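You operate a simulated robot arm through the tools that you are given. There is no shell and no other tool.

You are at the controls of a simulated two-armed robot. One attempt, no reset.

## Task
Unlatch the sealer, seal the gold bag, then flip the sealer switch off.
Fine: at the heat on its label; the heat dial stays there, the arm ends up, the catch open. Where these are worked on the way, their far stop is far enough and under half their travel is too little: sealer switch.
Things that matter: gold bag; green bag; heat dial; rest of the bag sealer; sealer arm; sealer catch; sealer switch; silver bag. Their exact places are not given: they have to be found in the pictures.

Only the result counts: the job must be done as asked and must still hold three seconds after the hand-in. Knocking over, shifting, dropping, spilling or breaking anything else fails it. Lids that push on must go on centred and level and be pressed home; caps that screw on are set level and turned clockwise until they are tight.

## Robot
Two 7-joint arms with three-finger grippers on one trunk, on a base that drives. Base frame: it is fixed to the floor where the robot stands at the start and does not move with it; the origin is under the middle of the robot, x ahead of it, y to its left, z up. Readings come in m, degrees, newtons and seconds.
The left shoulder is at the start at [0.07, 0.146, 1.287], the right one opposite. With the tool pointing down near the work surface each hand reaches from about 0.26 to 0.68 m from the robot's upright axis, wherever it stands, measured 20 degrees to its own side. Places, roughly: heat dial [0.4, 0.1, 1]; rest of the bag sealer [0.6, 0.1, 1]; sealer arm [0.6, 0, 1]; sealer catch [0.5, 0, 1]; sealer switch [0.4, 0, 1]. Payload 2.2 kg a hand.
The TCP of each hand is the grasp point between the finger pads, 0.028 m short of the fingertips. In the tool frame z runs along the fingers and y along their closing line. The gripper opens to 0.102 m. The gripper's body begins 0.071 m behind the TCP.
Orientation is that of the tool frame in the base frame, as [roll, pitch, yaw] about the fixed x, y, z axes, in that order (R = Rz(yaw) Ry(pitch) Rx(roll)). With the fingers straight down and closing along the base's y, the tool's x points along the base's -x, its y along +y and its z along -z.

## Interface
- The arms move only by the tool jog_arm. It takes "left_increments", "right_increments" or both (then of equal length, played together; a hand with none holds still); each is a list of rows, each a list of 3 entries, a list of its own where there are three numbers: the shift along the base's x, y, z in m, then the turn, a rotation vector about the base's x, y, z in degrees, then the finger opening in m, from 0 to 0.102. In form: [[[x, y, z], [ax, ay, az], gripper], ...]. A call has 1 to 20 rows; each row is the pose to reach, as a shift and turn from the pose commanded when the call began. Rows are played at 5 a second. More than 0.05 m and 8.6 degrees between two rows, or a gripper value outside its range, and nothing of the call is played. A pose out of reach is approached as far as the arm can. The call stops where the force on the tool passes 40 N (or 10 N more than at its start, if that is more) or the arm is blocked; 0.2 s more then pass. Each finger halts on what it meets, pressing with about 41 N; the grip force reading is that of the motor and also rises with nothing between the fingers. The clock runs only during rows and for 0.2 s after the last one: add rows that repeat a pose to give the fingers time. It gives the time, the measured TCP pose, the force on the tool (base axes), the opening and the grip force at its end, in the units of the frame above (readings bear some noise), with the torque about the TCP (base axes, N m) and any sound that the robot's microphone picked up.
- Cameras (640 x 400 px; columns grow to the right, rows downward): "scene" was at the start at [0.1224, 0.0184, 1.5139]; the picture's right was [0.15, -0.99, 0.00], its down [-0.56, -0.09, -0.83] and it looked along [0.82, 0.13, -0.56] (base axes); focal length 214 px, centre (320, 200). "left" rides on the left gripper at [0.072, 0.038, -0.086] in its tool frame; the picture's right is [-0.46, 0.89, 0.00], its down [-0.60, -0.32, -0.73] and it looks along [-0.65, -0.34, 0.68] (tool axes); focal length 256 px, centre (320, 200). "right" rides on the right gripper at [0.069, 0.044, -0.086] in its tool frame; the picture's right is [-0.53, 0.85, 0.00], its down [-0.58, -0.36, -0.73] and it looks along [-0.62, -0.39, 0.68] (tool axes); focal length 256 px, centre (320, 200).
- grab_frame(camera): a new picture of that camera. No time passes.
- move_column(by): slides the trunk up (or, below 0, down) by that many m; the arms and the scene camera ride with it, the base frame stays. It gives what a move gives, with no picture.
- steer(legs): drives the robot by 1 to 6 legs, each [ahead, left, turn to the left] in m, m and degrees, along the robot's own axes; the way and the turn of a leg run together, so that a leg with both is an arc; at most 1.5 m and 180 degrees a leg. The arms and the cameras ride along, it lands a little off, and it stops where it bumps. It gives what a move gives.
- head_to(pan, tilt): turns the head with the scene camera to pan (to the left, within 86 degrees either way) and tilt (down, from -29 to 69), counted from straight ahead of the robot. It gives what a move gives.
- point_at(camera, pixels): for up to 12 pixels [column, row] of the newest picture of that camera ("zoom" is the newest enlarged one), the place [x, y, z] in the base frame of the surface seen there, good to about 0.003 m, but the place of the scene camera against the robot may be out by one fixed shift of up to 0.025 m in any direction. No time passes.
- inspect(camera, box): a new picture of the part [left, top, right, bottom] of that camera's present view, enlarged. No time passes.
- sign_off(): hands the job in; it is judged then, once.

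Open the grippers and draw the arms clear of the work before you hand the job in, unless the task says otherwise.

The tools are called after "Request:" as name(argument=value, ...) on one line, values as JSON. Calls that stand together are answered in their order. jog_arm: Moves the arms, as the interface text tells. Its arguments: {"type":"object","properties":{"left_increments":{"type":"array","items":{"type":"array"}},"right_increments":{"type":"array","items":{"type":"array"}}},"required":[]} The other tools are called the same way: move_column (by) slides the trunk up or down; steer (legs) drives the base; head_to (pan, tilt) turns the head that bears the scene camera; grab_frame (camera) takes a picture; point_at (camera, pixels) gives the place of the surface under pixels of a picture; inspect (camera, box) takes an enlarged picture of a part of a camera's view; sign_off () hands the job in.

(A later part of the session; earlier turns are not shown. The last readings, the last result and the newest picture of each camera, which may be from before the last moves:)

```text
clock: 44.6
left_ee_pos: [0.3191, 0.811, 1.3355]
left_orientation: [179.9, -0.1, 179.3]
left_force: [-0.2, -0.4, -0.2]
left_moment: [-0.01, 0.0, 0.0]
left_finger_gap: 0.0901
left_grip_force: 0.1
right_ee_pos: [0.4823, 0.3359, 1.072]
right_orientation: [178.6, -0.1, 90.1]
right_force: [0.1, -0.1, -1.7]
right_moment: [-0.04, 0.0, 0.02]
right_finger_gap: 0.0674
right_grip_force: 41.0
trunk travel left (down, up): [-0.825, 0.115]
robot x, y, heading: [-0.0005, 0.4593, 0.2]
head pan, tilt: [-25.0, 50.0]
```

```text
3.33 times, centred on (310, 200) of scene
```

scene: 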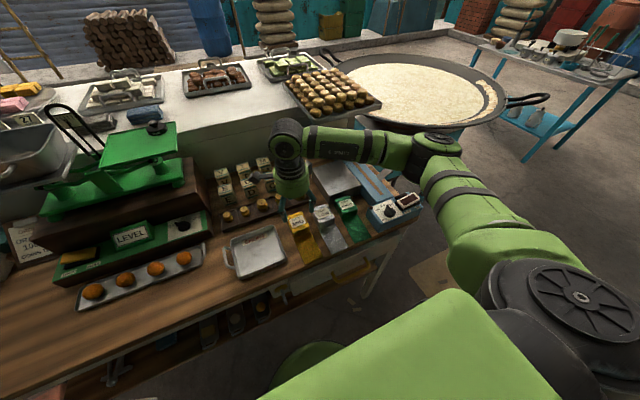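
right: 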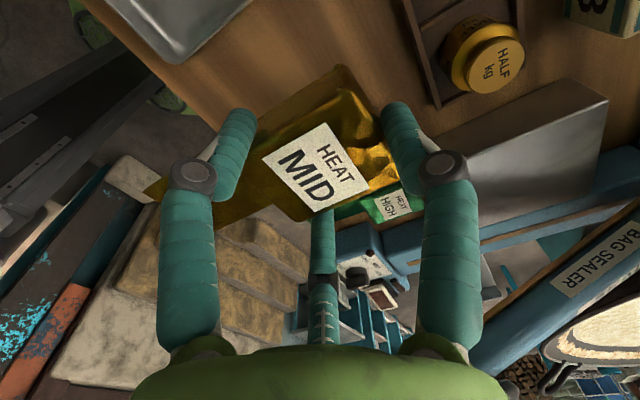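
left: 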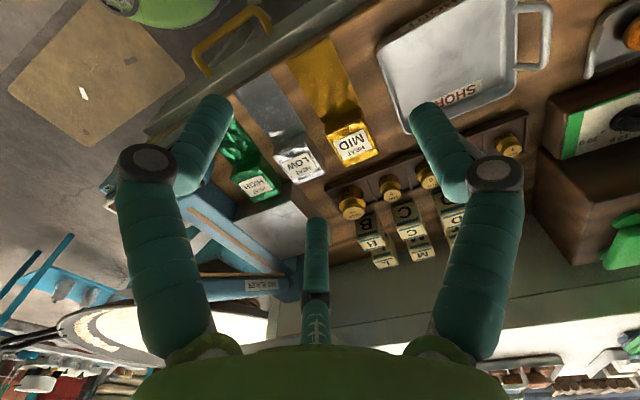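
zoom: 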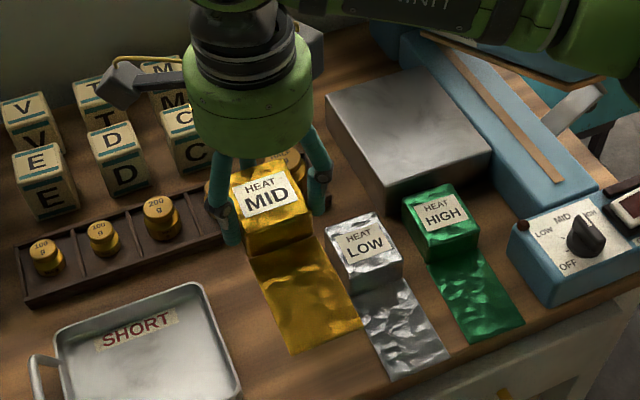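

The bag lifts cleanly with its tail straight. I raise it and turn it +90° so the tail points toward −y.

Request:
jog_arm(right_increments=[[[-0.005, 0.0, 0.03], [0, 0, 0], 0.04], [[-0.01, 0.0, 0.06], [0, 0, 8], 0.04], [[-0.015, 0.0, 0.09], [0, 0, 16], 0.04], [[-0.02, 0.0, 0.11], [0, 0, 24], 0.04], [[-0.025, 0.0, 0.12], [0, 0, 32], 0.04], [[-0.03, 0.0, 0.12], [0, 0, 40], 0.04], [[-0.03, 0.0, 0.12], [0, 0, 48], 0.04], [[-0.03, 0.0, 0.12], [0, 0, 56], 0.04], [[-0.03, 0.0, 0.12], [0, 0, 64], 0.04], [[-0.03, 0.0, 0.12], [0, 0, 72], 0.04], [[-0.03, 0.0, 0.12], [0, 0, 80], 0.04], [[-0.03, 0.0, 0.12], [0, 0, 88], 0.04], [[-0.03, 0.0, 0.12], [0, 0, 90], 0.04]])

Request:
grab_frame(camera="right")

Request:
grab_frame(camera="scene")

```text
clock: 47.4
left_ee_pos: [0.3185, 0.8108, 1.3344]
left_orientation: [180.0, -0.1, 179.2]
left_force: [0.2, -0.2, 0.3]
left_moment: [0.03, 0.01, -0.05]
left_finger_gap: 0.0902
left_grip_force: 0.1
right_ee_pos: [0.4519, 0.3355, 1.1913]
right_orientation: [178.7, -0.1, -179.7]
right_force: [-0.3, 0.4, -1.4]
right_moment: [0.02, 0.01, 0.0]
right_finger_gap: 0.0673
right_grip_force: 41.2
trunk travel left (down, up): [-0.825, 0.115]
robot x, y, heading: [-0.0008, 0.4595, -0.0]
head pan, tilt: [-25.0, 50.0]
```

```text
taken
```

right: 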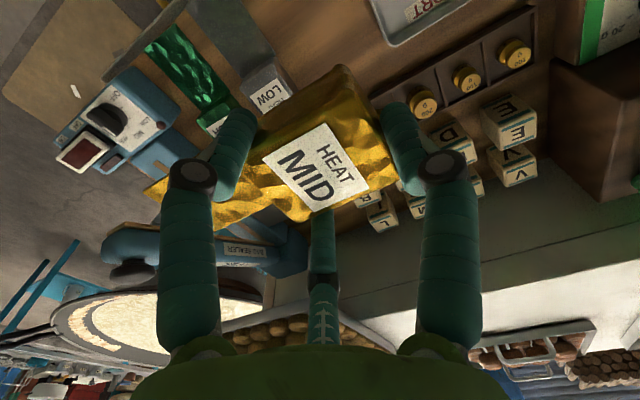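

```text
taken
```

scene: 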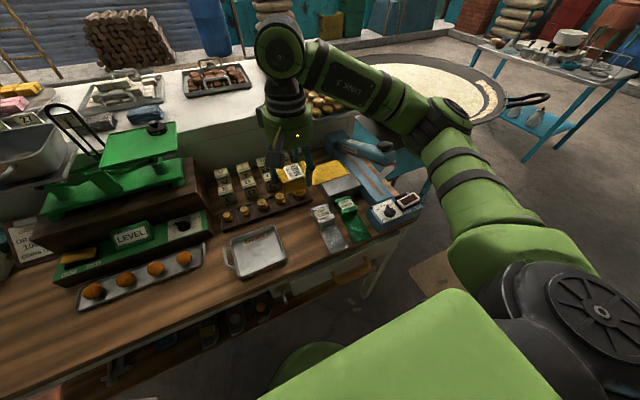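

The tail now points −y. I drive the base right 0.12 m so the placement is comfortably in reach; the bag stays clear of the arm.

Request:
steer(legs=[[0, -0.12, 0]])

Request:
head_to(pan=-30, tilt=50)

Request:
grab_frame(camera="right")

Request:
grab_frame(camera="scene")

```text
clock: 48.6
left_ee_pos: [0.3198, 0.6945, 1.3329]
left_orientation: [-179.8, -0.1, 179.4]
left_force: [-0.3, 0.3, -0.5]
left_moment: [-0.05, 0.0, -0.01]
left_finger_gap: 0.0899
left_grip_force: 0.1
right_ee_pos: [0.4528, 0.2189, 1.1909]
right_orientation: [178.8, -0.2, -179.8]
right_force: [-0.7, 0.9, -1.0]
right_moment: [-0.03, 0.0, 0.01]
right_finger_gap: 0.0674
right_grip_force: 41.0
trunk travel left (down, up): [-0.825, 0.115]
robot x, y, heading: [0.0003, 0.3373, 0.2]
head pan, tilt: [-25.0, 50.0]
```

```text
clock: 49.3
left_ee_pos: [0.3207, 0.6933, 1.3345]
left_orientation: [-179.9, -0.2, 179.4]
left_force: [0.2, 0.1, 0.4]
left_moment: [0.01, -0.03, 0.01]
left_finger_gap: 0.0901
left_grip_force: 0.0
right_ee_pos: [0.4531, 0.2172, 1.1912]
right_orientation: [178.8, -0.2, -179.8]
right_force: [-0.8, 0.4, -1.5]
right_moment: [0.03, 0.02, 0.02]
right_finger_gap: 0.0673
right_grip_force: 40.7
trunk travel left (down, up): [-0.825, 0.115]
robot x, y, heading: [-0.0009, 0.3396, 0.3]
head pan, tilt: [-30.0, 50.0]
```

```text
taken
```

right: 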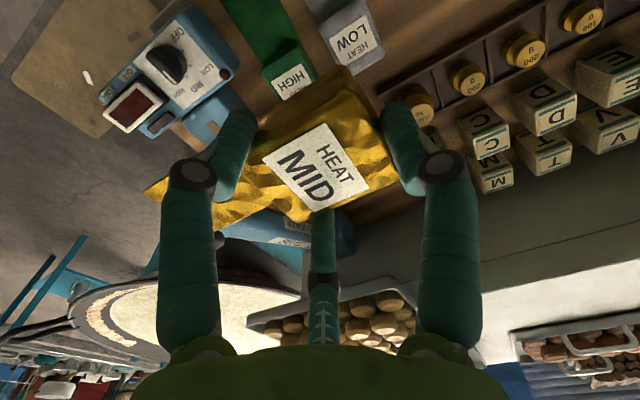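

```text
taken
```

scene: 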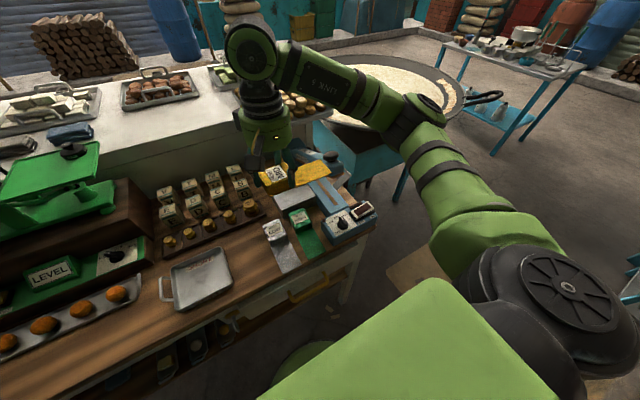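

I zoom on the sealer from the scene to see the strip's extent and plate, with the bag held above.

Request:
inspect(camera="scene", box=[230, 110, 390, 250])

Request:
inspect(camera="right", box=[90, 20, 370, 260])

```text
2.86 times, centred on (310, 180) of scene
```

zoom: 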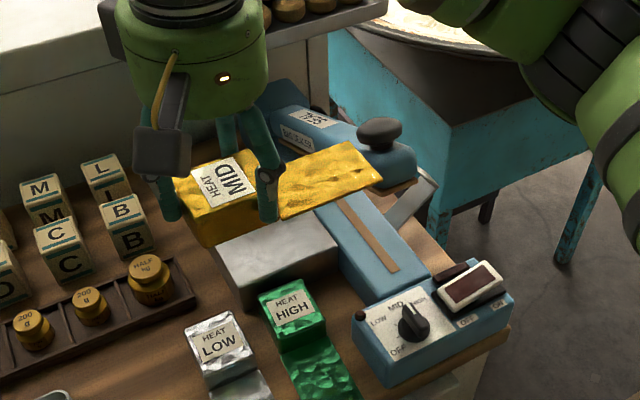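

```text
1.67 times, centred on (230, 140) of right
```

zoom: 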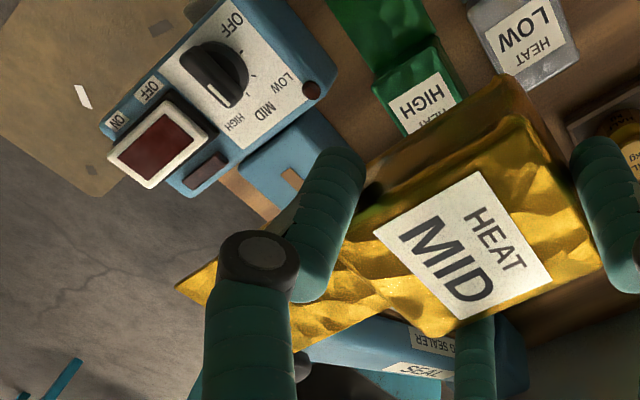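

I measure the half-kilo weight and neighbouring block tops, and the arm's edges, to pick a safe insertion path.

Request:
point_at(camera="right", pixels=[[420, 103], [405, 100], [498, 175], [430, 112], [485, 150], [300, 240], [225, 238], [340, 225]])

Request:
point_at(camera="scene", pixels=[[250, 206], [245, 200], [241, 182], [312, 160], [335, 150], [330, 165], [352, 172], [300, 148], [318, 143], [308, 195], [345, 195]])

```text
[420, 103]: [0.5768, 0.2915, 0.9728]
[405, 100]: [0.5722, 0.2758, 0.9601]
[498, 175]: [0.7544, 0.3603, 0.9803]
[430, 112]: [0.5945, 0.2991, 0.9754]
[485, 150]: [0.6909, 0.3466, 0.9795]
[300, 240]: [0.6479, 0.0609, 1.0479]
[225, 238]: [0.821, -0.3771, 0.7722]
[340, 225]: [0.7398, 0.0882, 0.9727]
```

```text
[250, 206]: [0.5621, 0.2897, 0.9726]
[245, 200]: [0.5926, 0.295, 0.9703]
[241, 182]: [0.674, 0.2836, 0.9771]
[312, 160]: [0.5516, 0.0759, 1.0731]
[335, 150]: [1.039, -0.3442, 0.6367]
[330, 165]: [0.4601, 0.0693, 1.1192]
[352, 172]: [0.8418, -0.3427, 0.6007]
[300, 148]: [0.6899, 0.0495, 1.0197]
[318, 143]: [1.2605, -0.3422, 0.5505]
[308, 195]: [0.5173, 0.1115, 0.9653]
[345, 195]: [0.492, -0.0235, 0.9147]
```

The arm's left edge is at y≈0.073 and weights stand at y>0.27, so I bring the bag to (0.56, 0.225), lower it to ~2 cm above the plate level, staying left of the arm.

Request:
jog_arm(right_increments=[[[0.04, 0.005, 0.0], [0, 0, 0], 0.04], [[0.08, 0.008, 0.0], [0, 0, 0], 0.04], [[0.107, 0.008, -0.02], [0, 0, 0], 0.04], [[0.107, 0.008, -0.06], [0, 0, 0], 0.04], [[0.107, 0.008, -0.1], [0, 0, 0], 0.04], [[0.107, 0.008, -0.135], [0, 0, 0], 0.04], [[0.107, 0.008, -0.158], [0, 0, 0], 0.04]])

Request:
grab_frame(camera="right")

Request:
inspect(camera="scene", box=[230, 110, 390, 250])

```text
clock: 50.9
left_ee_pos: [0.3202, 0.6911, 1.3352]
left_orientation: [-180.0, -0.1, 179.5]
left_force: [0.0, 0.2, -0.6]
left_moment: [-0.01, -0.01, 0.01]
left_finger_gap: 0.09
left_grip_force: 0.0
right_ee_pos: [0.5601, 0.2243, 1.0318]
right_orientation: [178.7, -0.2, -179.8]
right_force: [0.3, 0.0, -0.3]
right_moment: [0.04, -0.02, -0.03]
right_finger_gap: 0.0674
right_grip_force: 41.2
trunk travel left (down, up): [-0.825, 0.115]
robot x, y, heading: [-0.0007, 0.3377, 0.0]
head pan, tilt: [-30.0, 50.0]
```

```text
taken
```

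right: 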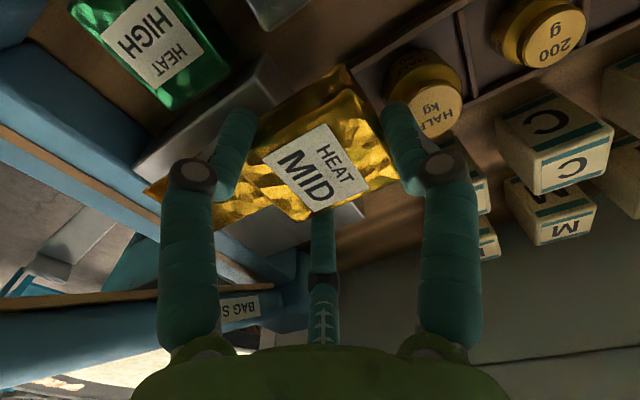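

```text
2.86 times, centred on (310, 180) of scene
```

zoom: 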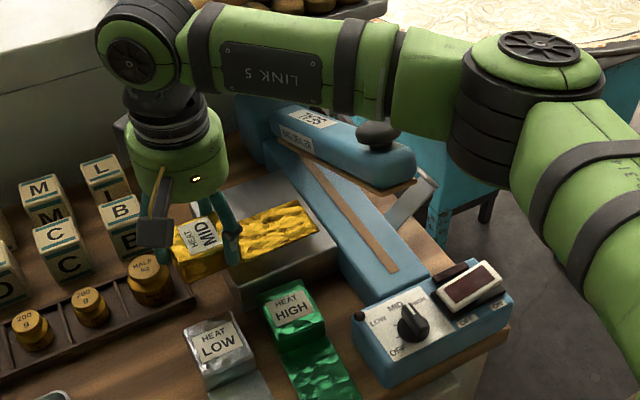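

The bag is in line with the jaw opening. The forearm passes near the raised knob at zoom (375,130); I check its place before sliding in.

Request:
point_at(camera="zoom", pixels=[[400, 110], [340, 100], [300, 95], [470, 140], [530, 170], [375, 132], [375, 150], [230, 80], [180, 90]])

```text
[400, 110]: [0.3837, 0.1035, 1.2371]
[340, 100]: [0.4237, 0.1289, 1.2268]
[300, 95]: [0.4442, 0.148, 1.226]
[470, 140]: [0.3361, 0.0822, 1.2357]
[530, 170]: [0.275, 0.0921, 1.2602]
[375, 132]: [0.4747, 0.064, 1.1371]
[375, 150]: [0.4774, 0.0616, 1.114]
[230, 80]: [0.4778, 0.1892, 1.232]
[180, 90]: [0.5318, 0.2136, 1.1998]
```

The forearm would come close to the raised knob (top ≈1.16), so I lift the bag, drive the base left, and raise the trunk so the forearm passes clear.

Request:
jog_arm(right_increments=[[[0, 0, 0.03], [0, 0, 0], 0.04], [[0, 0, 0.06], [0, 0, 0], 0.04], [[0, 0, 0.09], [0, 0, 0], 0.04]])

Request:
steer(legs=[[0, 0.13, 0]])

Request:
move_column(by=0.1)

```text
clock: 51.7
left_ee_pos: [0.3199, 0.6921, 1.3339]
left_orientation: [-180.0, -0.1, 179.4]
left_force: [-0.2, 0.8, -0.8]
left_moment: [0.0, 0.03, -0.03]
left_finger_gap: 0.0902
left_grip_force: 0.0
right_ee_pos: [0.5589, 0.2248, 1.1223]
right_orientation: [178.8, -0.3, -179.8]
right_force: [0.1, -0.4, -1.4]
right_moment: [0.03, -0.01, 0.01]
right_finger_gap: 0.0676
right_grip_force: 41.0
trunk travel left (down, up): [-0.825, 0.115]
robot x, y, heading: [-0.0017, 0.3389, 0.4]
head pan, tilt: [-30.0, 50.0]
```

```text
clock: 53.0
left_ee_pos: [0.3206, 0.8172, 1.335]
left_orientation: [179.9, -0.1, 179.3]
left_force: [0.3, -0.8, -0.2]
left_moment: [0.0, 0.03, -0.01]
left_finger_gap: 0.0901
left_grip_force: 0.1
right_ee_pos: [0.5589, 0.349, 1.1216]
right_orientation: [178.5, -0.2, 180.0]
right_force: [-0.3, -0.2, 0.0]
right_moment: [0.01, -0.01, -0.03]
right_finger_gap: 0.0672
right_grip_force: 40.9
trunk travel left (down, up): [-0.825, 0.115]
robot x, y, heading: [-0.0021, 0.4659, 0.2]
head pan, tilt: [-30.0, 50.0]
```

```text
clock: 54.3
left_ee_pos: [0.32, 0.8203, 1.4343]
left_orientation: [-179.9, -0.1, 179.3]
left_force: [0.7, -0.7, -0.3]
left_moment: [-0.01, -0.02, -0.01]
left_finger_gap: 0.0898
left_grip_force: 0.1
right_ee_pos: [0.5595, 0.3523, 1.2223]
right_orientation: [178.7, -0.1, 180.0]
right_force: [0.4, 0.4, -1.2]
right_moment: [-0.01, -0.01, 0.01]
right_finger_gap: 0.0674
right_grip_force: 41.4
trunk travel left (down, up): [-0.925, 0.015]
robot x, y, heading: [-0.0033, 0.4688, 0.1]
head pan, tilt: [-30.0, 50.0]
```

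Now I bring the bag back right to y=0.225 and lower to just above the plate level.

Request:
jog_arm(right_increments=[[[0, -0.045, 0.0], [0, 0, 0], 0.04], [[0, -0.09, 0.0], [0, 0, 0], 0.04], [[0, -0.127, -0.02], [0, 0, 0], 0.04], [[0, -0.127, -0.06], [0, 0, 0], 0.04], [[0, -0.127, -0.1], [0, 0, 0], 0.04], [[0, -0.127, -0.14], [0, 0, 0], 0.04], [[0, -0.127, -0.17], [0, 0, 0], 0.04], [[0, -0.127, -0.189], [0, 0, 0], 0.04]])

Request:
grab_frame(camera="scene")

Request:
inspect(camera="scene", box=[250, 130, 410, 270])

```text
clock: 56.1
left_ee_pos: [0.3199, 0.8193, 1.4339]
left_orientation: [-179.9, -0.1, 179.2]
left_force: [-0.7, -0.7, -1.0]
left_moment: [0.03, -0.03, -0.05]
left_finger_gap: 0.0902
left_grip_force: 0.0
right_ee_pos: [0.56, 0.2257, 1.031]
right_orientation: [178.7, -0.3, -179.9]
right_force: [-0.9, -0.6, -1.1]
right_moment: [0.02, -0.01, -0.01]
right_finger_gap: 0.0676
right_grip_force: 40.9
trunk travel left (down, up): [-0.925, 0.015]
robot x, y, heading: [-0.0021, 0.4656, 0.3]
head pan, tilt: [-30.0, 50.0]
```

```text
taken
```

scene: 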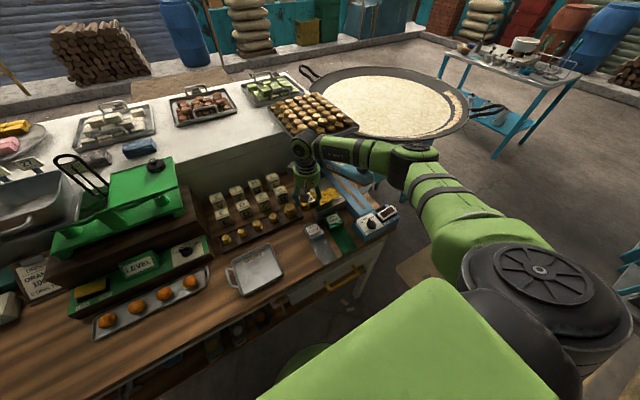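

```text
2.86 times, centred on (330, 200) of scene
```

zoom: 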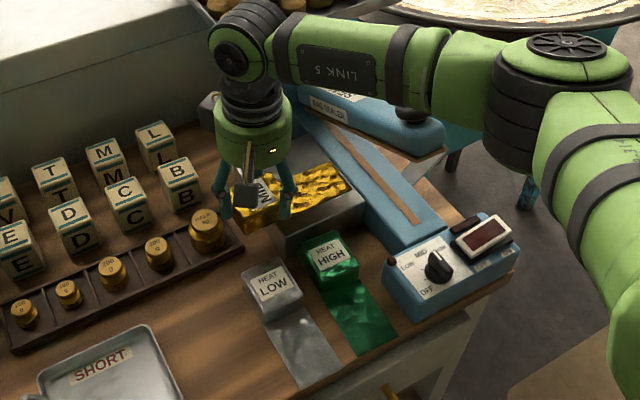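

I check the forearm's place again near the knob.

Request:
point_at(camera="zoom", pixels=[[280, 75], [330, 95], [380, 110], [430, 118], [400, 50], [330, 45], [480, 130], [560, 150], [412, 115], [405, 125]])

```text
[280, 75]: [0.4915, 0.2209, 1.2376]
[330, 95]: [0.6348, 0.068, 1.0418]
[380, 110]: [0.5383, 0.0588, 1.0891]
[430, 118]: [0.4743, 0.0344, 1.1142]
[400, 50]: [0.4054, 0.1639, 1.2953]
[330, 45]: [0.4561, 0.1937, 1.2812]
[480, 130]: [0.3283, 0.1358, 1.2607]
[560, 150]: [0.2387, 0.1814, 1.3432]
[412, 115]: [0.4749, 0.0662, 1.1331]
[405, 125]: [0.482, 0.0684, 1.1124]
```

The forearm is now about 5 cm higher and clear. I slide the bag −y under the arm to y=0.145 at this height.

Request:
jog_arm(right_increments=[[[0, -0.015, 0], [0, 0, 0], 0.04], [[0, -0.03, 0], [0, 0, 0], 0.04], [[0, -0.045, 0], [0, 0, 0], 0.04], [[0, -0.06, 0], [0, 0, 0], 0.04], [[0, -0.07, 0], [0, 0, 0], 0.04], [[0, -0.08, 0], [0, 0, 0], 0.04]])

Request:
grab_frame(camera="right")

Request:
inspect(camera="scene", box=[270, 140, 390, 240])

```text
clock: 57.5
left_ee_pos: [0.3204, 0.8198, 1.4343]
left_orientation: [-180.0, -0.1, 179.3]
left_force: [0.1, 0.0, 0.9]
left_moment: [-0.01, 0.0, -0.02]
left_finger_gap: 0.09
left_grip_force: 0.1
right_ee_pos: [0.559, 0.1458, 1.0324]
right_orientation: [178.7, -0.1, -180.0]
right_force: [0.2, -0.4, -0.4]
right_moment: [-0.01, -0.01, 0.02]
right_finger_gap: 0.0675
right_grip_force: 40.8
trunk travel left (down, up): [-0.925, 0.015]
robot x, y, heading: [-0.0042, 0.4689, -0.1]
head pan, tilt: [-30.0, 50.0]
```

```text
taken
```

right: 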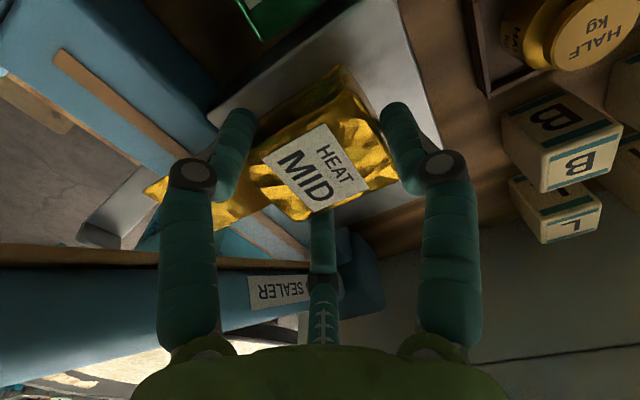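

```text
4.00 times, centred on (330, 190) of scene
```

zoom: 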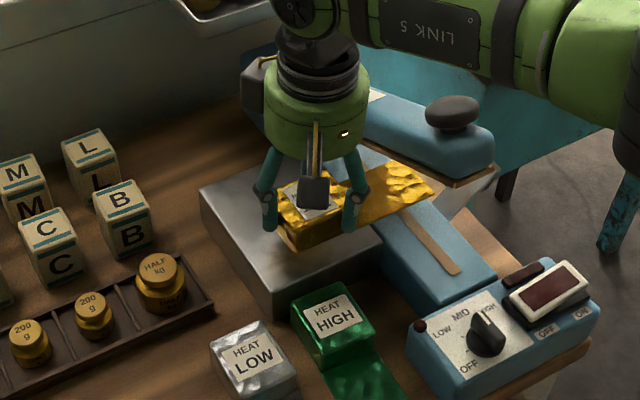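

The tail lies across the strip under the arm with no contact. I lower gently onto the plate.

Request:
jog_arm(right_increments=[[[0, 0, -0.008], [0, 0, 0], 0.04], [[0, 0, -0.014], [0, 0, 0], 0.04], [[0, 0, -0.017], [0, 0, 0], 0.04], [[0, 0, -0.019], [0, 0, 0], 0.04]])

```text
clock: 58.5
left_ee_pos: [0.3191, 0.8209, 1.4334]
left_orientation: [-180.0, -0.1, 179.3]
left_force: [-0.6, -0.3, 1.1]
left_moment: [-0.01, -0.01, -0.02]
left_finger_gap: 0.09
left_grip_force: 0.0
right_ee_pos: [0.5585, 0.1451, 1.0142]
right_orientation: [178.7, -0.2, -179.9]
right_force: [-0.1, -0.2, -0.8]
right_moment: [0.04, -0.02, 0.02]
right_finger_gap: 0.0673
right_grip_force: 41.0
trunk travel left (down, up): [-0.925, 0.015]
robot x, y, heading: [-0.0014, 0.4664, -0.1]
head pan, tilt: [-30.0, 50.0]
```

No contact force yet; I lower by 1 mm steps until it rests.

Request:
jog_arm(right_increments=[[[0, 0, -0.001], [0, 0, 0], 0.04], [[0, 0, -0.002], [0, 0, 0], 0.04], [[0, 0, -0.003], [0, 0, 0], 0.04], [[0, 0, -0.003], [0, 0, 0], 0.04]])

Request:
inspect(camera="right", box=[120, 40, 440, 260])

Request:
inspect(camera="scene", box=[290, 150, 370, 220])

```text
clock: 59.5
left_ee_pos: [0.3188, 0.82, 1.434]
left_orientation: [-179.9, -0.1, 179.3]
left_force: [-0.3, -0.8, 1.4]
left_moment: [0.01, -0.01, -0.02]
left_finger_gap: 0.0897
left_grip_force: 0.1
right_ee_pos: [0.5588, 0.1456, 1.0122]
right_orientation: [178.7, -0.1, -179.9]
right_force: [0.4, 0.0, 2.1]
right_moment: [-0.31, -0.13, 0.06]
right_finger_gap: 0.0672
right_grip_force: 41.1
trunk travel left (down, up): [-0.925, 0.015]
robot x, y, heading: [-0.003, 0.4675, -0.0]
head pan, tilt: [-30.0, 50.0]
```

```text
1.82 times, centred on (280, 150) of right
```

zoom: 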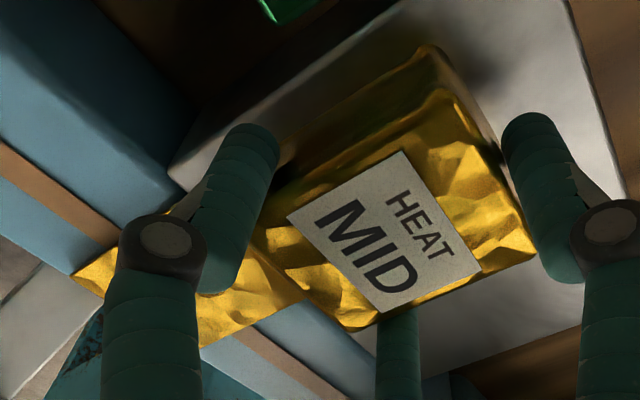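

```text
5.71 times, centred on (330, 185) of scene
```

zoom: 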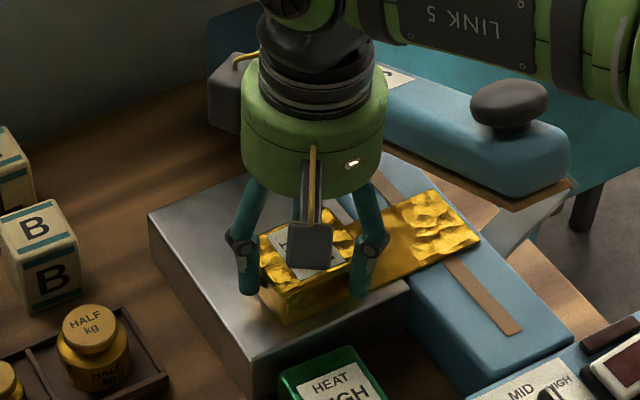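

The tail touches the strip first (light 3 N). I lower 1 mm more, open the fingers and lift off straight up.

Request:
jog_arm(right_increments=[[[0, 0, -0.001], [0, 0, 0], 0.05], [[0, 0, -0.001], [0, 0, 0], 0.066], [[0, 0, -0.001], [0, 0, 0], 0.07], [[0, 0, -0.001], [0, 0, 0], 0.075], [[0, 0, -0.001], [0, 0, 0], 0.08], [[0, 0, -0.001], [0, 0, 0], 0.08]])

Request:
grab_frame(camera="right")

```text
clock: 60.9
left_ee_pos: [0.3194, 0.8192, 1.4346]
left_orientation: [-179.9, -0.2, 179.3]
left_force: [-0.9, -0.7, -0.5]
left_moment: [0.04, -0.02, 0.02]
left_finger_gap: 0.0899
left_grip_force: 0.1
right_ee_pos: [0.5584, 0.1459, 1.0099]
right_orientation: [178.7, -0.1, -179.9]
right_force: [0.6, -0.2, 0.1]
right_moment: [0.02, 0.03, 0.04]
right_finger_gap: 0.0801
right_grip_force: 0.1
trunk travel left (down, up): [-0.925, 0.015]
robot x, y, heading: [-0.0034, 0.4679, 0.2]
head pan, tilt: [-30.0, 50.0]
```

```text
taken
```

right: 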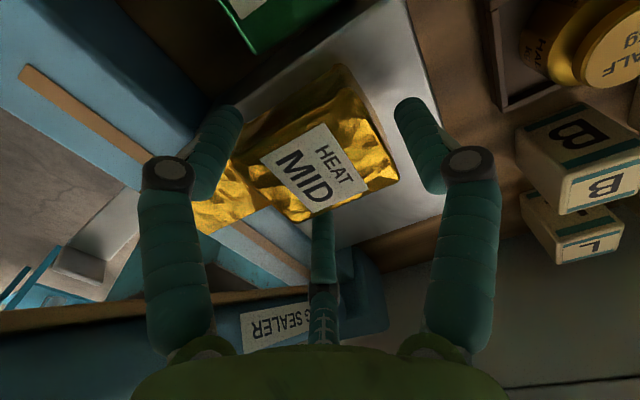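

Released cleanly. I lift straight up and then draw back to the left/near side.

Request:
jog_arm(right_increments=[[[0, 0.0, 0.02], [0, 0, 0], 0.08], [[0, 0.003, 0.05], [0, 0, 0], 0.08], [[0, 0.01, 0.09], [0, 0, 0], 0.08], [[0, 0.02, 0.13], [0, 0, 0], 0.08], [[-0.03, 0.04, 0.16], [0, 0, 0], 0.08], [[-0.06, 0.06, 0.18], [0, 0, 0], 0.08], [[-0.1, 0.08, 0.18], [0, 0, 0], 0.08], [[-0.14, 0.1, 0.18], [0, 0, 0], 0.08]])

Request:
inspect(camera="scene", box=[270, 140, 410, 260])

Request:
grab_frame(camera="right")

```text
clock: 62.7
left_ee_pos: [0.3178, 0.8204, 1.4347]
left_orientation: [-179.8, 0.0, 179.4]
left_force: [-0.3, -0.1, 0.6]
left_moment: [0.01, -0.04, 0.03]
left_finger_gap: 0.0903
left_grip_force: 0.0
right_ee_pos: [0.4191, 0.2453, 1.1921]
right_orientation: [178.7, 0.0, 179.9]
right_force: [0.0, 0.6, 0.3]
right_moment: [0.0, -0.01, 0.01]
right_finger_gap: 0.0802
right_grip_force: 0.1
trunk travel left (down, up): [-0.925, 0.015]
robot x, y, heading: [-0.0026, 0.4734, -0.0]
head pan, tilt: [-30.0, 50.0]
```

```text
3.33 times, centred on (340, 200) of scene
```

zoom: 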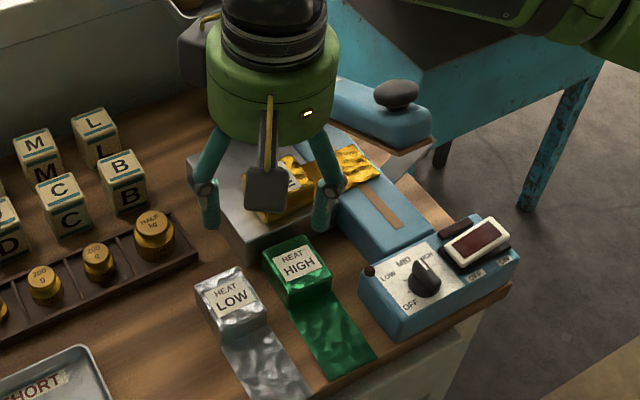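

```text
taken
```

right: 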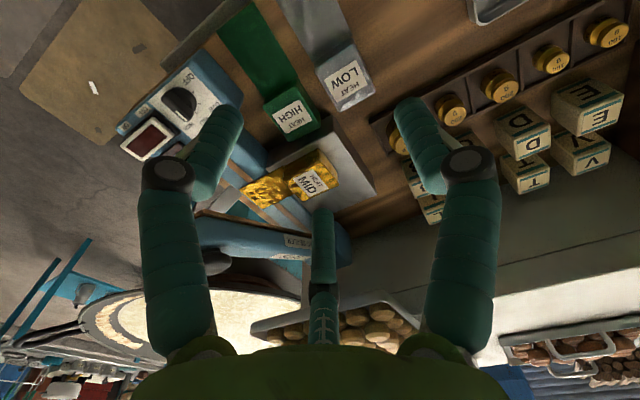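

The bag sits with its tail across the strip. I measure its position from the right camera.

Request:
inspect(camera="right", box=[180, 110, 380, 270])

Request:
point_at(camera="zoom", pixels=[[200, 225], [270, 300], [320, 205], [350, 280], [340, 170], [400, 140], [500, 190], [260, 210], [230, 240], [375, 310], [180, 350], [400, 380]])

```text
2.50 times, centred on (280, 190) of right
```

zoom: 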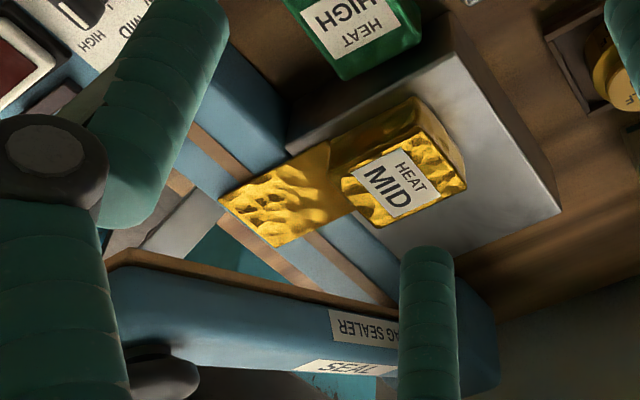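

```text
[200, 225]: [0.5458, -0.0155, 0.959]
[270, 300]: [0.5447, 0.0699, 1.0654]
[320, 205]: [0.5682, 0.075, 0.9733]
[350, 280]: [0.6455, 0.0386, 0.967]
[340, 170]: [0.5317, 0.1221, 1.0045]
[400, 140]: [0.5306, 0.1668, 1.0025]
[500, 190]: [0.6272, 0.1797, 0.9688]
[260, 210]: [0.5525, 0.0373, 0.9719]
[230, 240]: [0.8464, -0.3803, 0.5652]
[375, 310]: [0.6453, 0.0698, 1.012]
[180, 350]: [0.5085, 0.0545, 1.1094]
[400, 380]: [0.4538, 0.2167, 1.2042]
```

The bag is well placed: tail from y≈0.115 to 0.02 over the strip. I pull the right hand back and up, then drive the base right 0.2 m toward the switch and knob.

Request:
jog_arm(right_increments=[[[-0.03, 0, 0.02], [0, 0, 0], 0.05], [[-0.06, 0, 0.04], [0, 0, 0], 0.02], [[-0.09, 0, 0.06], [0, 0, 0], 0.0], [[-0.1, 0, 0.08], [0, 0, 0], 0.0], [[-0.1, 0, 0.08], [0, 0, 0], 0.0]])

Request:
steer(legs=[[0, -0.2, 0]])

Request:
head_to(pan=-28, tilt=52)

Request:
grab_frame(camera="scene")

Request:
grab_frame(camera="right")

```text
clock: 63.9
left_ee_pos: [0.3189, 0.8208, 1.4341]
left_orientation: [180.0, 0.0, 179.3]
left_force: [0.7, 0.0, 0.7]
left_moment: [0.0, 0.01, 0.0]
left_finger_gap: 0.0901
left_grip_force: 0.0
right_ee_pos: [0.3194, 0.2453, 1.2692]
right_orientation: [178.7, -0.2, 180.0]
right_force: [-0.8, 0.2, 0.0]
right_moment: [-0.01, 0.01, 0.02]
right_finger_gap: 0.0017
right_grip_force: 30.9
trunk travel left (down, up): [-0.925, 0.015]
robot x, y, heading: [-0.0031, 0.47, 0.3]
head pan, tilt: [-30.0, 50.0]
```

```text
clock: 65.5
left_ee_pos: [0.3193, 0.625, 1.4322]
left_orientation: [-179.7, -0.1, 179.3]
left_force: [0.0, 0.8, -0.6]
left_moment: [-0.08, 0.01, 0.01]
left_finger_gap: 0.0901
left_grip_force: 0.0
right_ee_pos: [0.3204, 0.0511, 1.2705]
right_orientation: [178.9, -0.1, -180.0]
right_force: [0.0, 0.8, 0.8]
right_moment: [-0.07, -0.04, 0.0]
right_finger_gap: 0.002
right_grip_force: 31.3
trunk travel left (down, up): [-0.925, 0.015]
robot x, y, heading: [0.0008, 0.2666, 0.1]
head pan, tilt: [-30.0, 50.0]
```

```text
clock: 66.1
left_ee_pos: [0.3204, 0.622, 1.434]
left_orientation: [-179.8, -0.2, 179.2]
left_force: [0.2, 0.1, -0.4]
left_moment: [-0.07, -0.01, 0.01]
left_finger_gap: 0.09
left_grip_force: 0.0
right_ee_pos: [0.3203, 0.048, 1.2713]
right_orientation: [178.8, -0.2, -179.9]
right_force: [-0.5, 0.3, 0.8]
right_moment: [-0.02, -0.01, 0.0]
right_finger_gap: 0.0022
right_grip_force: 31.3
trunk travel left (down, up): [-0.925, 0.015]
robot x, y, heading: [-0.001, 0.2676, 0.2]
head pan, tilt: [-28.0, 52.0]
```

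```text
taken
```

scene: 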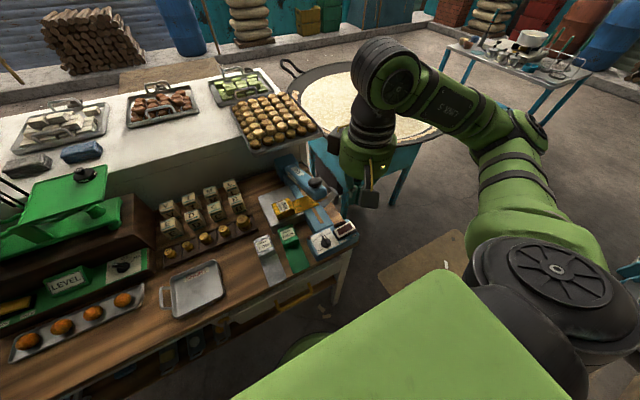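

```text
taken
```

right: 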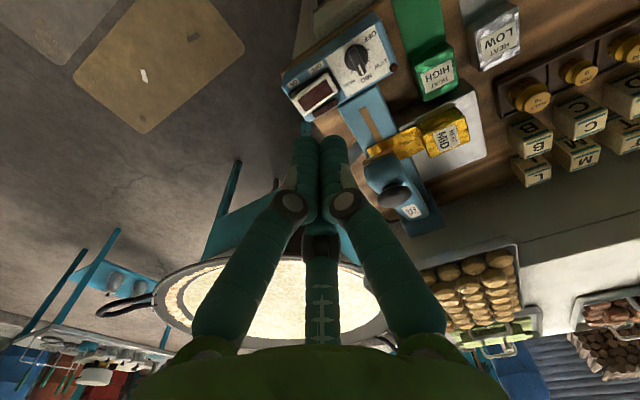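

Fingers are closed into a point near (318,140). I measure tips and the rocker from here.

Request:
point_at(camera="right", pixels=[[306, 145], [332, 145], [318, 138], [320, 90], [300, 98], [332, 86], [316, 108], [328, 102], [306, 94], [357, 60]])

Request:
inspect(camera="right", box=[270, 30, 410, 130])

```text
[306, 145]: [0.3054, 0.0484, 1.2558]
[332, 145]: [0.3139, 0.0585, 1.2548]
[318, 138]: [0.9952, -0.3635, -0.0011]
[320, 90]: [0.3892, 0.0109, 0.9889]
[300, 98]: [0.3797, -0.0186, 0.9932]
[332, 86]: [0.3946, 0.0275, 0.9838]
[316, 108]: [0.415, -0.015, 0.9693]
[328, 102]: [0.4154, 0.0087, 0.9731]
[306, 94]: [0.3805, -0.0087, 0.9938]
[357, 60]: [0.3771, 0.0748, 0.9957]
```

```text
4.00 times, centred on (340, 80) of right
```

zoom: 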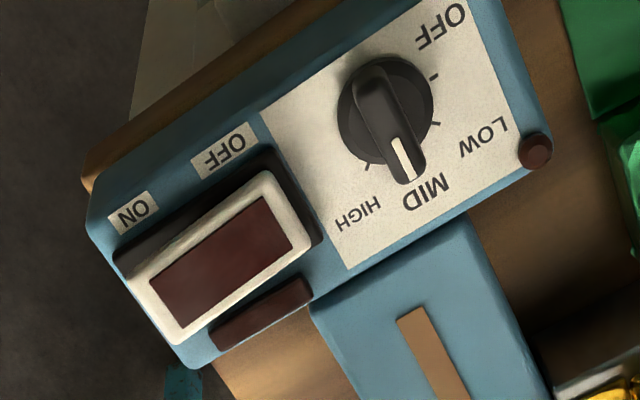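

The rocker's raised ON half is around (0.386, −0.022, 0.994). I move above it with closed fingers and stop about 2 cm above.

Request:
jog_arm(right_increments=[[[0.02, -0.03, -0.01], [0, 0, 0], 0.0], [[0.045, -0.055, -0.03], [0, 0, 0], 0.0], [[0.066, -0.072, -0.06], [0, 0, 0], 0.0], [[0.066, -0.072, -0.1], [0, 0, 0], 0.0], [[0.066, -0.072, -0.14], [0, 0, 0], 0.0], [[0.066, -0.072, -0.18], [0, 0, 0], 0.0], [[0.066, -0.072, -0.215], [0, 0, 0], 0.0], [[0.066, -0.072, -0.23], [0, 0, 0], 0.0]])

Request:
grab_frame(camera="right")

Request:
inspect(camera="scene", box=[280, 170, 400, 270])

```text
clock: 67.9
left_ee_pos: [0.3201, 0.6202, 1.4334]
left_orientation: [-179.9, -0.1, 179.2]
left_force: [0.3, -0.5, 0.0]
left_moment: [-0.01, 0.0, 0.01]
left_finger_gap: 0.0899
left_grip_force: 0.1
right_ee_pos: [0.3857, -0.0268, 1.0397]
right_orientation: [178.7, -0.1, -179.9]
right_force: [-0.6, -0.4, -0.3]
right_moment: [0.01, 0.0, 0.01]
right_finger_gap: 0.0021
right_grip_force: 31.4
trunk travel left (down, up): [-0.925, 0.015]
robot x, y, heading: [-0.0027, 0.2664, 0.4]
head pan, tilt: [-28.0, 52.0]
```

```text
taken
```

right: 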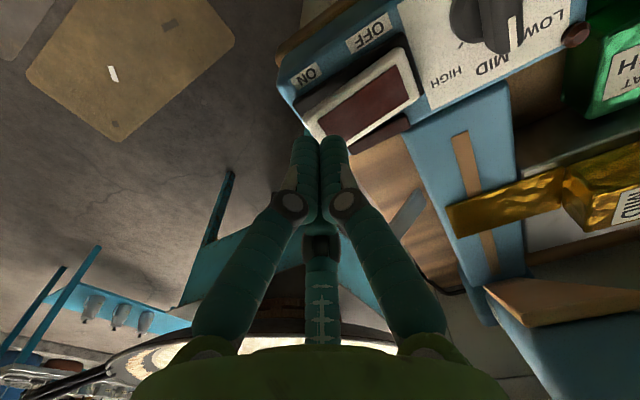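

```text
4.00 times, centred on (340, 220) of scene
```

zoom: 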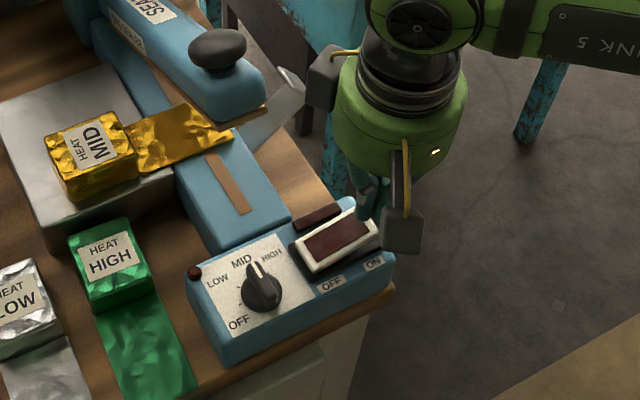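

The tip is above the ON end. I press down in small steps.

Request:
jog_arm(right_increments=[[[0.0, 0.004, -0.01], [0, 0, 0], 0.0], [[0.0, 0.004, -0.018], [0, 0, 0], 0.0], [[0.0, 0.004, -0.023], [0, 0, 0], 0.0], [[0.0, 0.004, -0.028], [0, 0, 0], 0.0], [[0.0, 0.004, -0.031], [0, 0, 0], 0.0]])

Request:
inspect(camera="scene", box=[300, 190, 380, 260])

```text
clock: 69.1
left_ee_pos: [0.3139, 0.6211, 1.4364]
left_orientation: [-179.8, 0.1, 179.3]
left_force: [-0.1, -0.9, 0.4]
left_moment: [0.0, 0.02, 0.0]
left_finger_gap: 0.0902
left_grip_force: 0.0
right_ee_pos: [0.3867, -0.0227, 1.0148]
right_orientation: [178.8, 0.5, 179.9]
right_force: [-2.1, -5.8, 35.4]
right_moment: [0.39, 0.09, -0.1]
right_finger_gap: 0.0019
right_grip_force: 31.6
trunk travel left (down, up): [-0.925, 0.015]
robot x, y, heading: [-0.0001, 0.2631, 0.1]
head pan, tilt: [-28.0, 52.0]
```

```text
5.71 times, centred on (340, 225) of scene
```

zoom: 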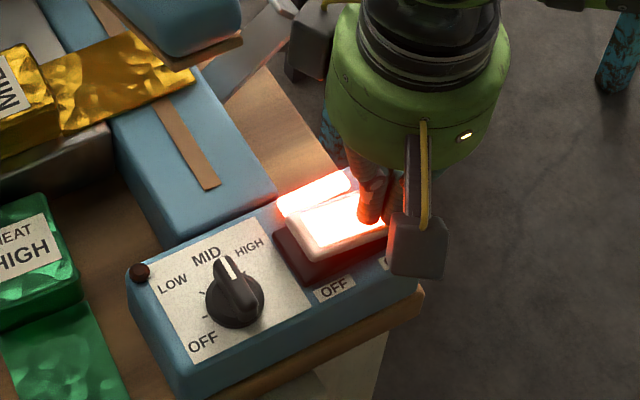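

The switch lamp glows: it is ON (35 N at the stop). I lift off and see which lamps are lit.

Request:
jog_arm(right_increments=[[[0.0, 0.0, 0.015], [0, 0, 0], 0.0], [[0.0, 0.0, 0.04], [0, 0, 0], 0.0], [[0.0, 0.0, 0.08], [0, 0, 0], 0.0], [[0.0, 0.0, 0.12], [0, 0, 0], 0.0], [[0.0, 0.0, 0.16], [0, 0, 0], 0.0]])

Request:
inspect(camera="scene", box=[280, 170, 400, 270])

```text
clock: 70.3
left_ee_pos: [0.3196, 0.621, 1.4331]
left_orientation: [-179.9, -0.1, 179.3]
left_force: [-0.4, -0.4, -0.3]
left_moment: [-0.02, 0.01, -0.03]
left_finger_gap: 0.0899
left_grip_force: 0.1
right_ee_pos: [0.3858, -0.0223, 1.1701]
right_orientation: [178.7, -0.2, -180.0]
right_force: [1.2, -0.2, 0.9]
right_moment: [0.0, 0.0, -0.05]
right_finger_gap: 0.0022
right_grip_force: 31.5
trunk travel left (down, up): [-0.925, 0.015]
robot x, y, heading: [0.0054, 0.2698, 0.3]
head pan, tilt: [-28.0, 52.0]
```

```text
4.00 times, centred on (340, 220) of scene
```

zoom: 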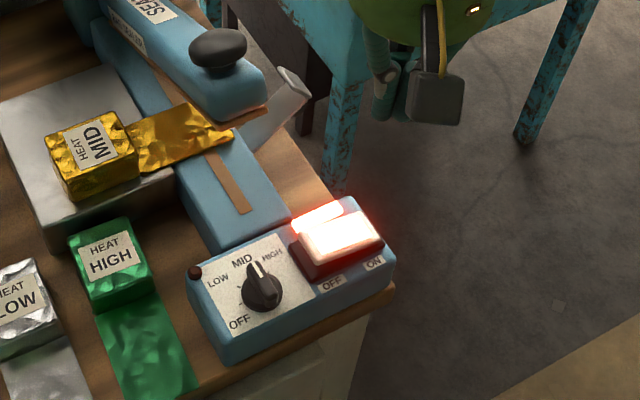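

Power lamp and bar lamp are lit; the round lamp stays dark. I move the right hand above the raised arm knob at about (0.486, 0.048, 1.155) with the fingers slightly apart as a cradle.

Request:
jog_arm(right_increments=[[[0.0, 0.0, 0.04], [0, 0, 0], 0.015], [[0.0, 0.02, 0.07], [0, 0, 0], 0.02], [[0.04, 0.045, 0.075], [0, 0, 0], 0.02], [[0.08, 0.065, 0.075], [0, 0, 0], 0.02], [[0.101, 0.07, 0.075], [0, 0, 0], 0.02]])

Request:
grab_frame(camera="right")

Request:
inspect(camera="scene", box=[270, 130, 410, 260])

```text
clock: 71.5
left_ee_pos: [0.3207, 0.6203, 1.4341]
left_orientation: [-179.9, -0.1, 179.3]
left_force: [-0.6, -0.7, -1.2]
left_moment: [-0.01, 0.03, 0.0]
left_finger_gap: 0.0901
left_grip_force: 0.1
right_ee_pos: [0.4885, 0.0488, 1.2455]
right_orientation: [178.9, -0.2, -180.0]
right_force: [0.4, 0.2, 0.0]
right_moment: [-0.03, 0.02, -0.02]
right_finger_gap: 0.0198
right_grip_force: 0.1
trunk travel left (down, up): [-0.925, 0.015]
robot x, y, heading: [-0.0008, 0.2679, 0.4]
head pan, tilt: [-28.0, 52.0]
```

```text
taken
```

right: 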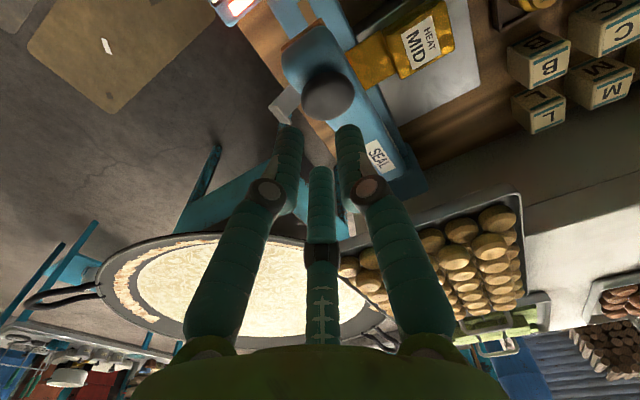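

```text
3.08 times, centred on (340, 195) of scene
```

zoom: 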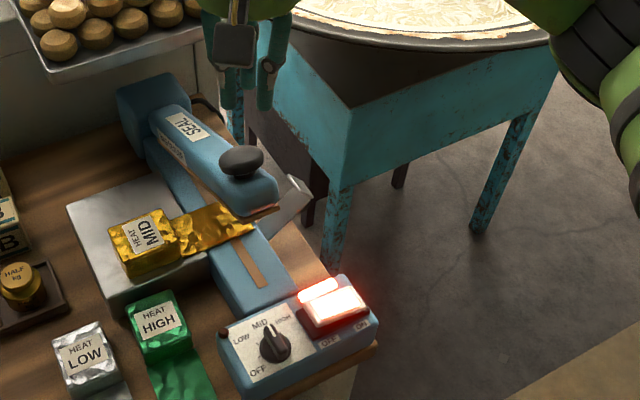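

I measure the knob from the right camera at (327,95).

Request:
point_at(camera="right", pixels=[[327, 95], [327, 75], [327, 112], [308, 95], [347, 95], [318, 85], [338, 85], [285, 50], [335, 130]])

```text
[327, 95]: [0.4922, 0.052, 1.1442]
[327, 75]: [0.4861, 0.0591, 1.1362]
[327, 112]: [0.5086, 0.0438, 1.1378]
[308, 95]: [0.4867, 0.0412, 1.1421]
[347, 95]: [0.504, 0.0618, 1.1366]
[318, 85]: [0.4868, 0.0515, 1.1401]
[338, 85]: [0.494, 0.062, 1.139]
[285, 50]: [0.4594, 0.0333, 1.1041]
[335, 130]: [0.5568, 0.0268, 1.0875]
```

Knob centre is about (0.495, 0.053), top z 1.147. I press it down along the arm's arc, watching the force.

Request:
jog_arm(right_increments=[[[0.0065, 0.003, -0.045], [0, 0, 0], 0.02], [[0.0065, 0.003, -0.065], [0, 0, 0], 0.02], [[0.003, 0.002, -0.0805], [0, 0, 0], 0.02], [[-0.0068, 0.001, -0.0995], [0, 0, 0], 0.02], [[-0.0125, 0.0, -0.1155], [0, 0, 0], 0.02], [[-0.0167, -0.001, -0.1295], [0, 0, 0], 0.02], [[-0.02, -0.001, -0.1455], [0, 0, 0], 0.02]])

Request:
inspect(camera="scene", box=[270, 130, 410, 260])

Request:
grab_frame(camera="right")

```text
clock: 73.1
left_ee_pos: [0.3189, 0.6225, 1.4334]
left_orientation: [-179.9, 0.0, 179.3]
left_force: [0.4, 0.6, 0.4]
left_moment: [-0.04, -0.03, 0.02]
left_finger_gap: 0.0898
left_grip_force: 0.2
right_ee_pos: [0.4664, 0.0461, 1.0988]
right_orientation: [178.8, -0.1, 180.0]
right_force: [-0.5, 0.7, 0.8]
right_moment: [-0.02, -0.06, 0.0]
right_finger_gap: 0.021
right_grip_force: 1.0
trunk travel left (down, up): [-0.925, 0.015]
robot x, y, heading: [-0.002, 0.2674, 0.6]
head pan, tilt: [-28.0, 52.0]
```

```text
3.08 times, centred on (340, 195) of scene
```

zoom: 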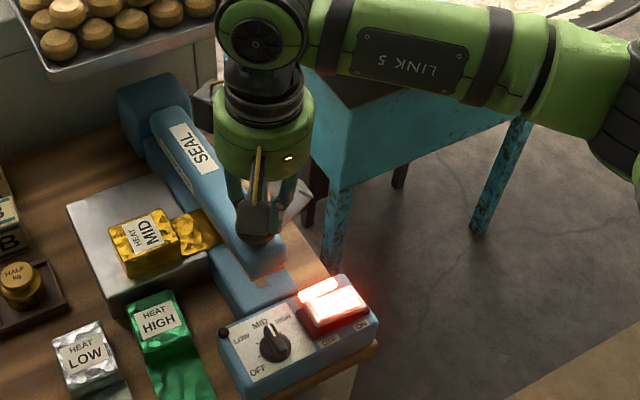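

```text
taken
```

right: 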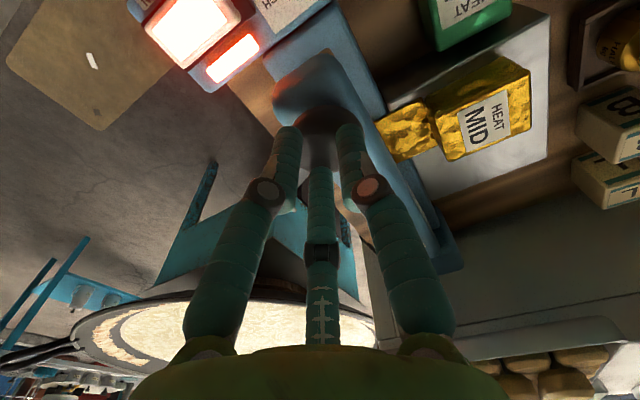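

The arm follows easily with the bag undisturbed. I continue down until it presses on the tail.

Request:
jog_arm(right_increments=[[[-0.0015, 0, -0.012], [0, 0, 0], 0.02], [[-0.0025, 0, -0.02], [0, 0, 0], 0.02], [[-0.003, 0, -0.027], [0, 0, 0], 0.02], [[-0.003, 0, -0.032], [0, 0, 0], 0.02], [[-0.003, 0, -0.036], [0, 0, 0], 0.02]])

Request:
inspect(camera="scene", box=[270, 130, 410, 260])

```text
clock: 74.3
left_ee_pos: [0.3166, 0.6207, 1.4355]
left_orientation: [-179.9, -0.1, 179.3]
left_force: [-1.1, -0.1, 0.2]
left_moment: [-0.01, -0.03, -0.03]
left_finger_gap: 0.09
left_grip_force: 0.1
right_ee_pos: [0.4637, 0.046, 1.0671]
right_orientation: [178.6, 0.5, 180.0]
right_force: [1.6, -3.2, 19.1]
right_moment: [-0.22, -0.08, 0.14]
right_finger_gap: 0.0207
right_grip_force: 0.3
trunk travel left (down, up): [-0.925, 0.015]
robot x, y, heading: [-0.001, 0.2679, 0.3]
head pan, tilt: [-28.0, 52.0]
```

```text
3.08 times, centred on (340, 195) of scene
```

zoom: 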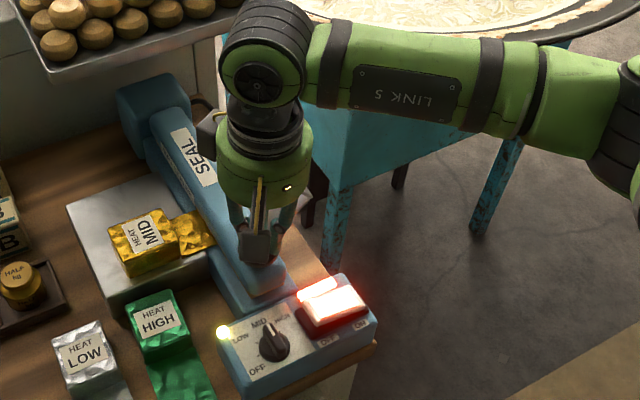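

The round lamp lights yellow now that the arm presses with 19 N: sealing runs. I hold for about one second and check again.

Request:
jog_arm(right_increments=[[[0, 0, -0.001], [0, 0, 0], 0.02], [[0, 0, -0.001], [0, 0, 0], 0.02], [[0, 0, -0.001], [0, 0, 0], 0.02], [[0, 0, -0.001], [0, 0, 0], 0.02]])

Request:
inspect(camera="scene", box=[270, 130, 410, 260])

```text
clock: 75.3
left_ee_pos: [0.3176, 0.6198, 1.4353]
left_orientation: [-179.9, 0.1, 179.3]
left_force: [-0.6, -0.8, -0.2]
left_moment: [-0.04, 0.0, -0.01]
left_finger_gap: 0.09
left_grip_force: 0.0
right_ee_pos: [0.4648, 0.0455, 1.0658]
right_orientation: [178.5, 0.4, 179.8]
right_force: [4.6, -8.3, 31.0]
right_moment: [-0.43, -0.27, -0.08]
right_finger_gap: 0.0179
right_grip_force: 0.0
trunk travel left (down, up): [-0.925, 0.015]
robot x, y, heading: [0.0016, 0.2666, 0.2]
head pan, tilt: [-28.0, 52.0]
```

```text
3.08 times, centred on (340, 195) of scene
```

zoom: 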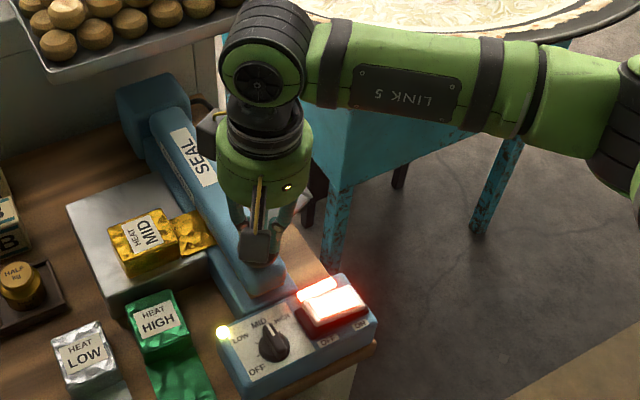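

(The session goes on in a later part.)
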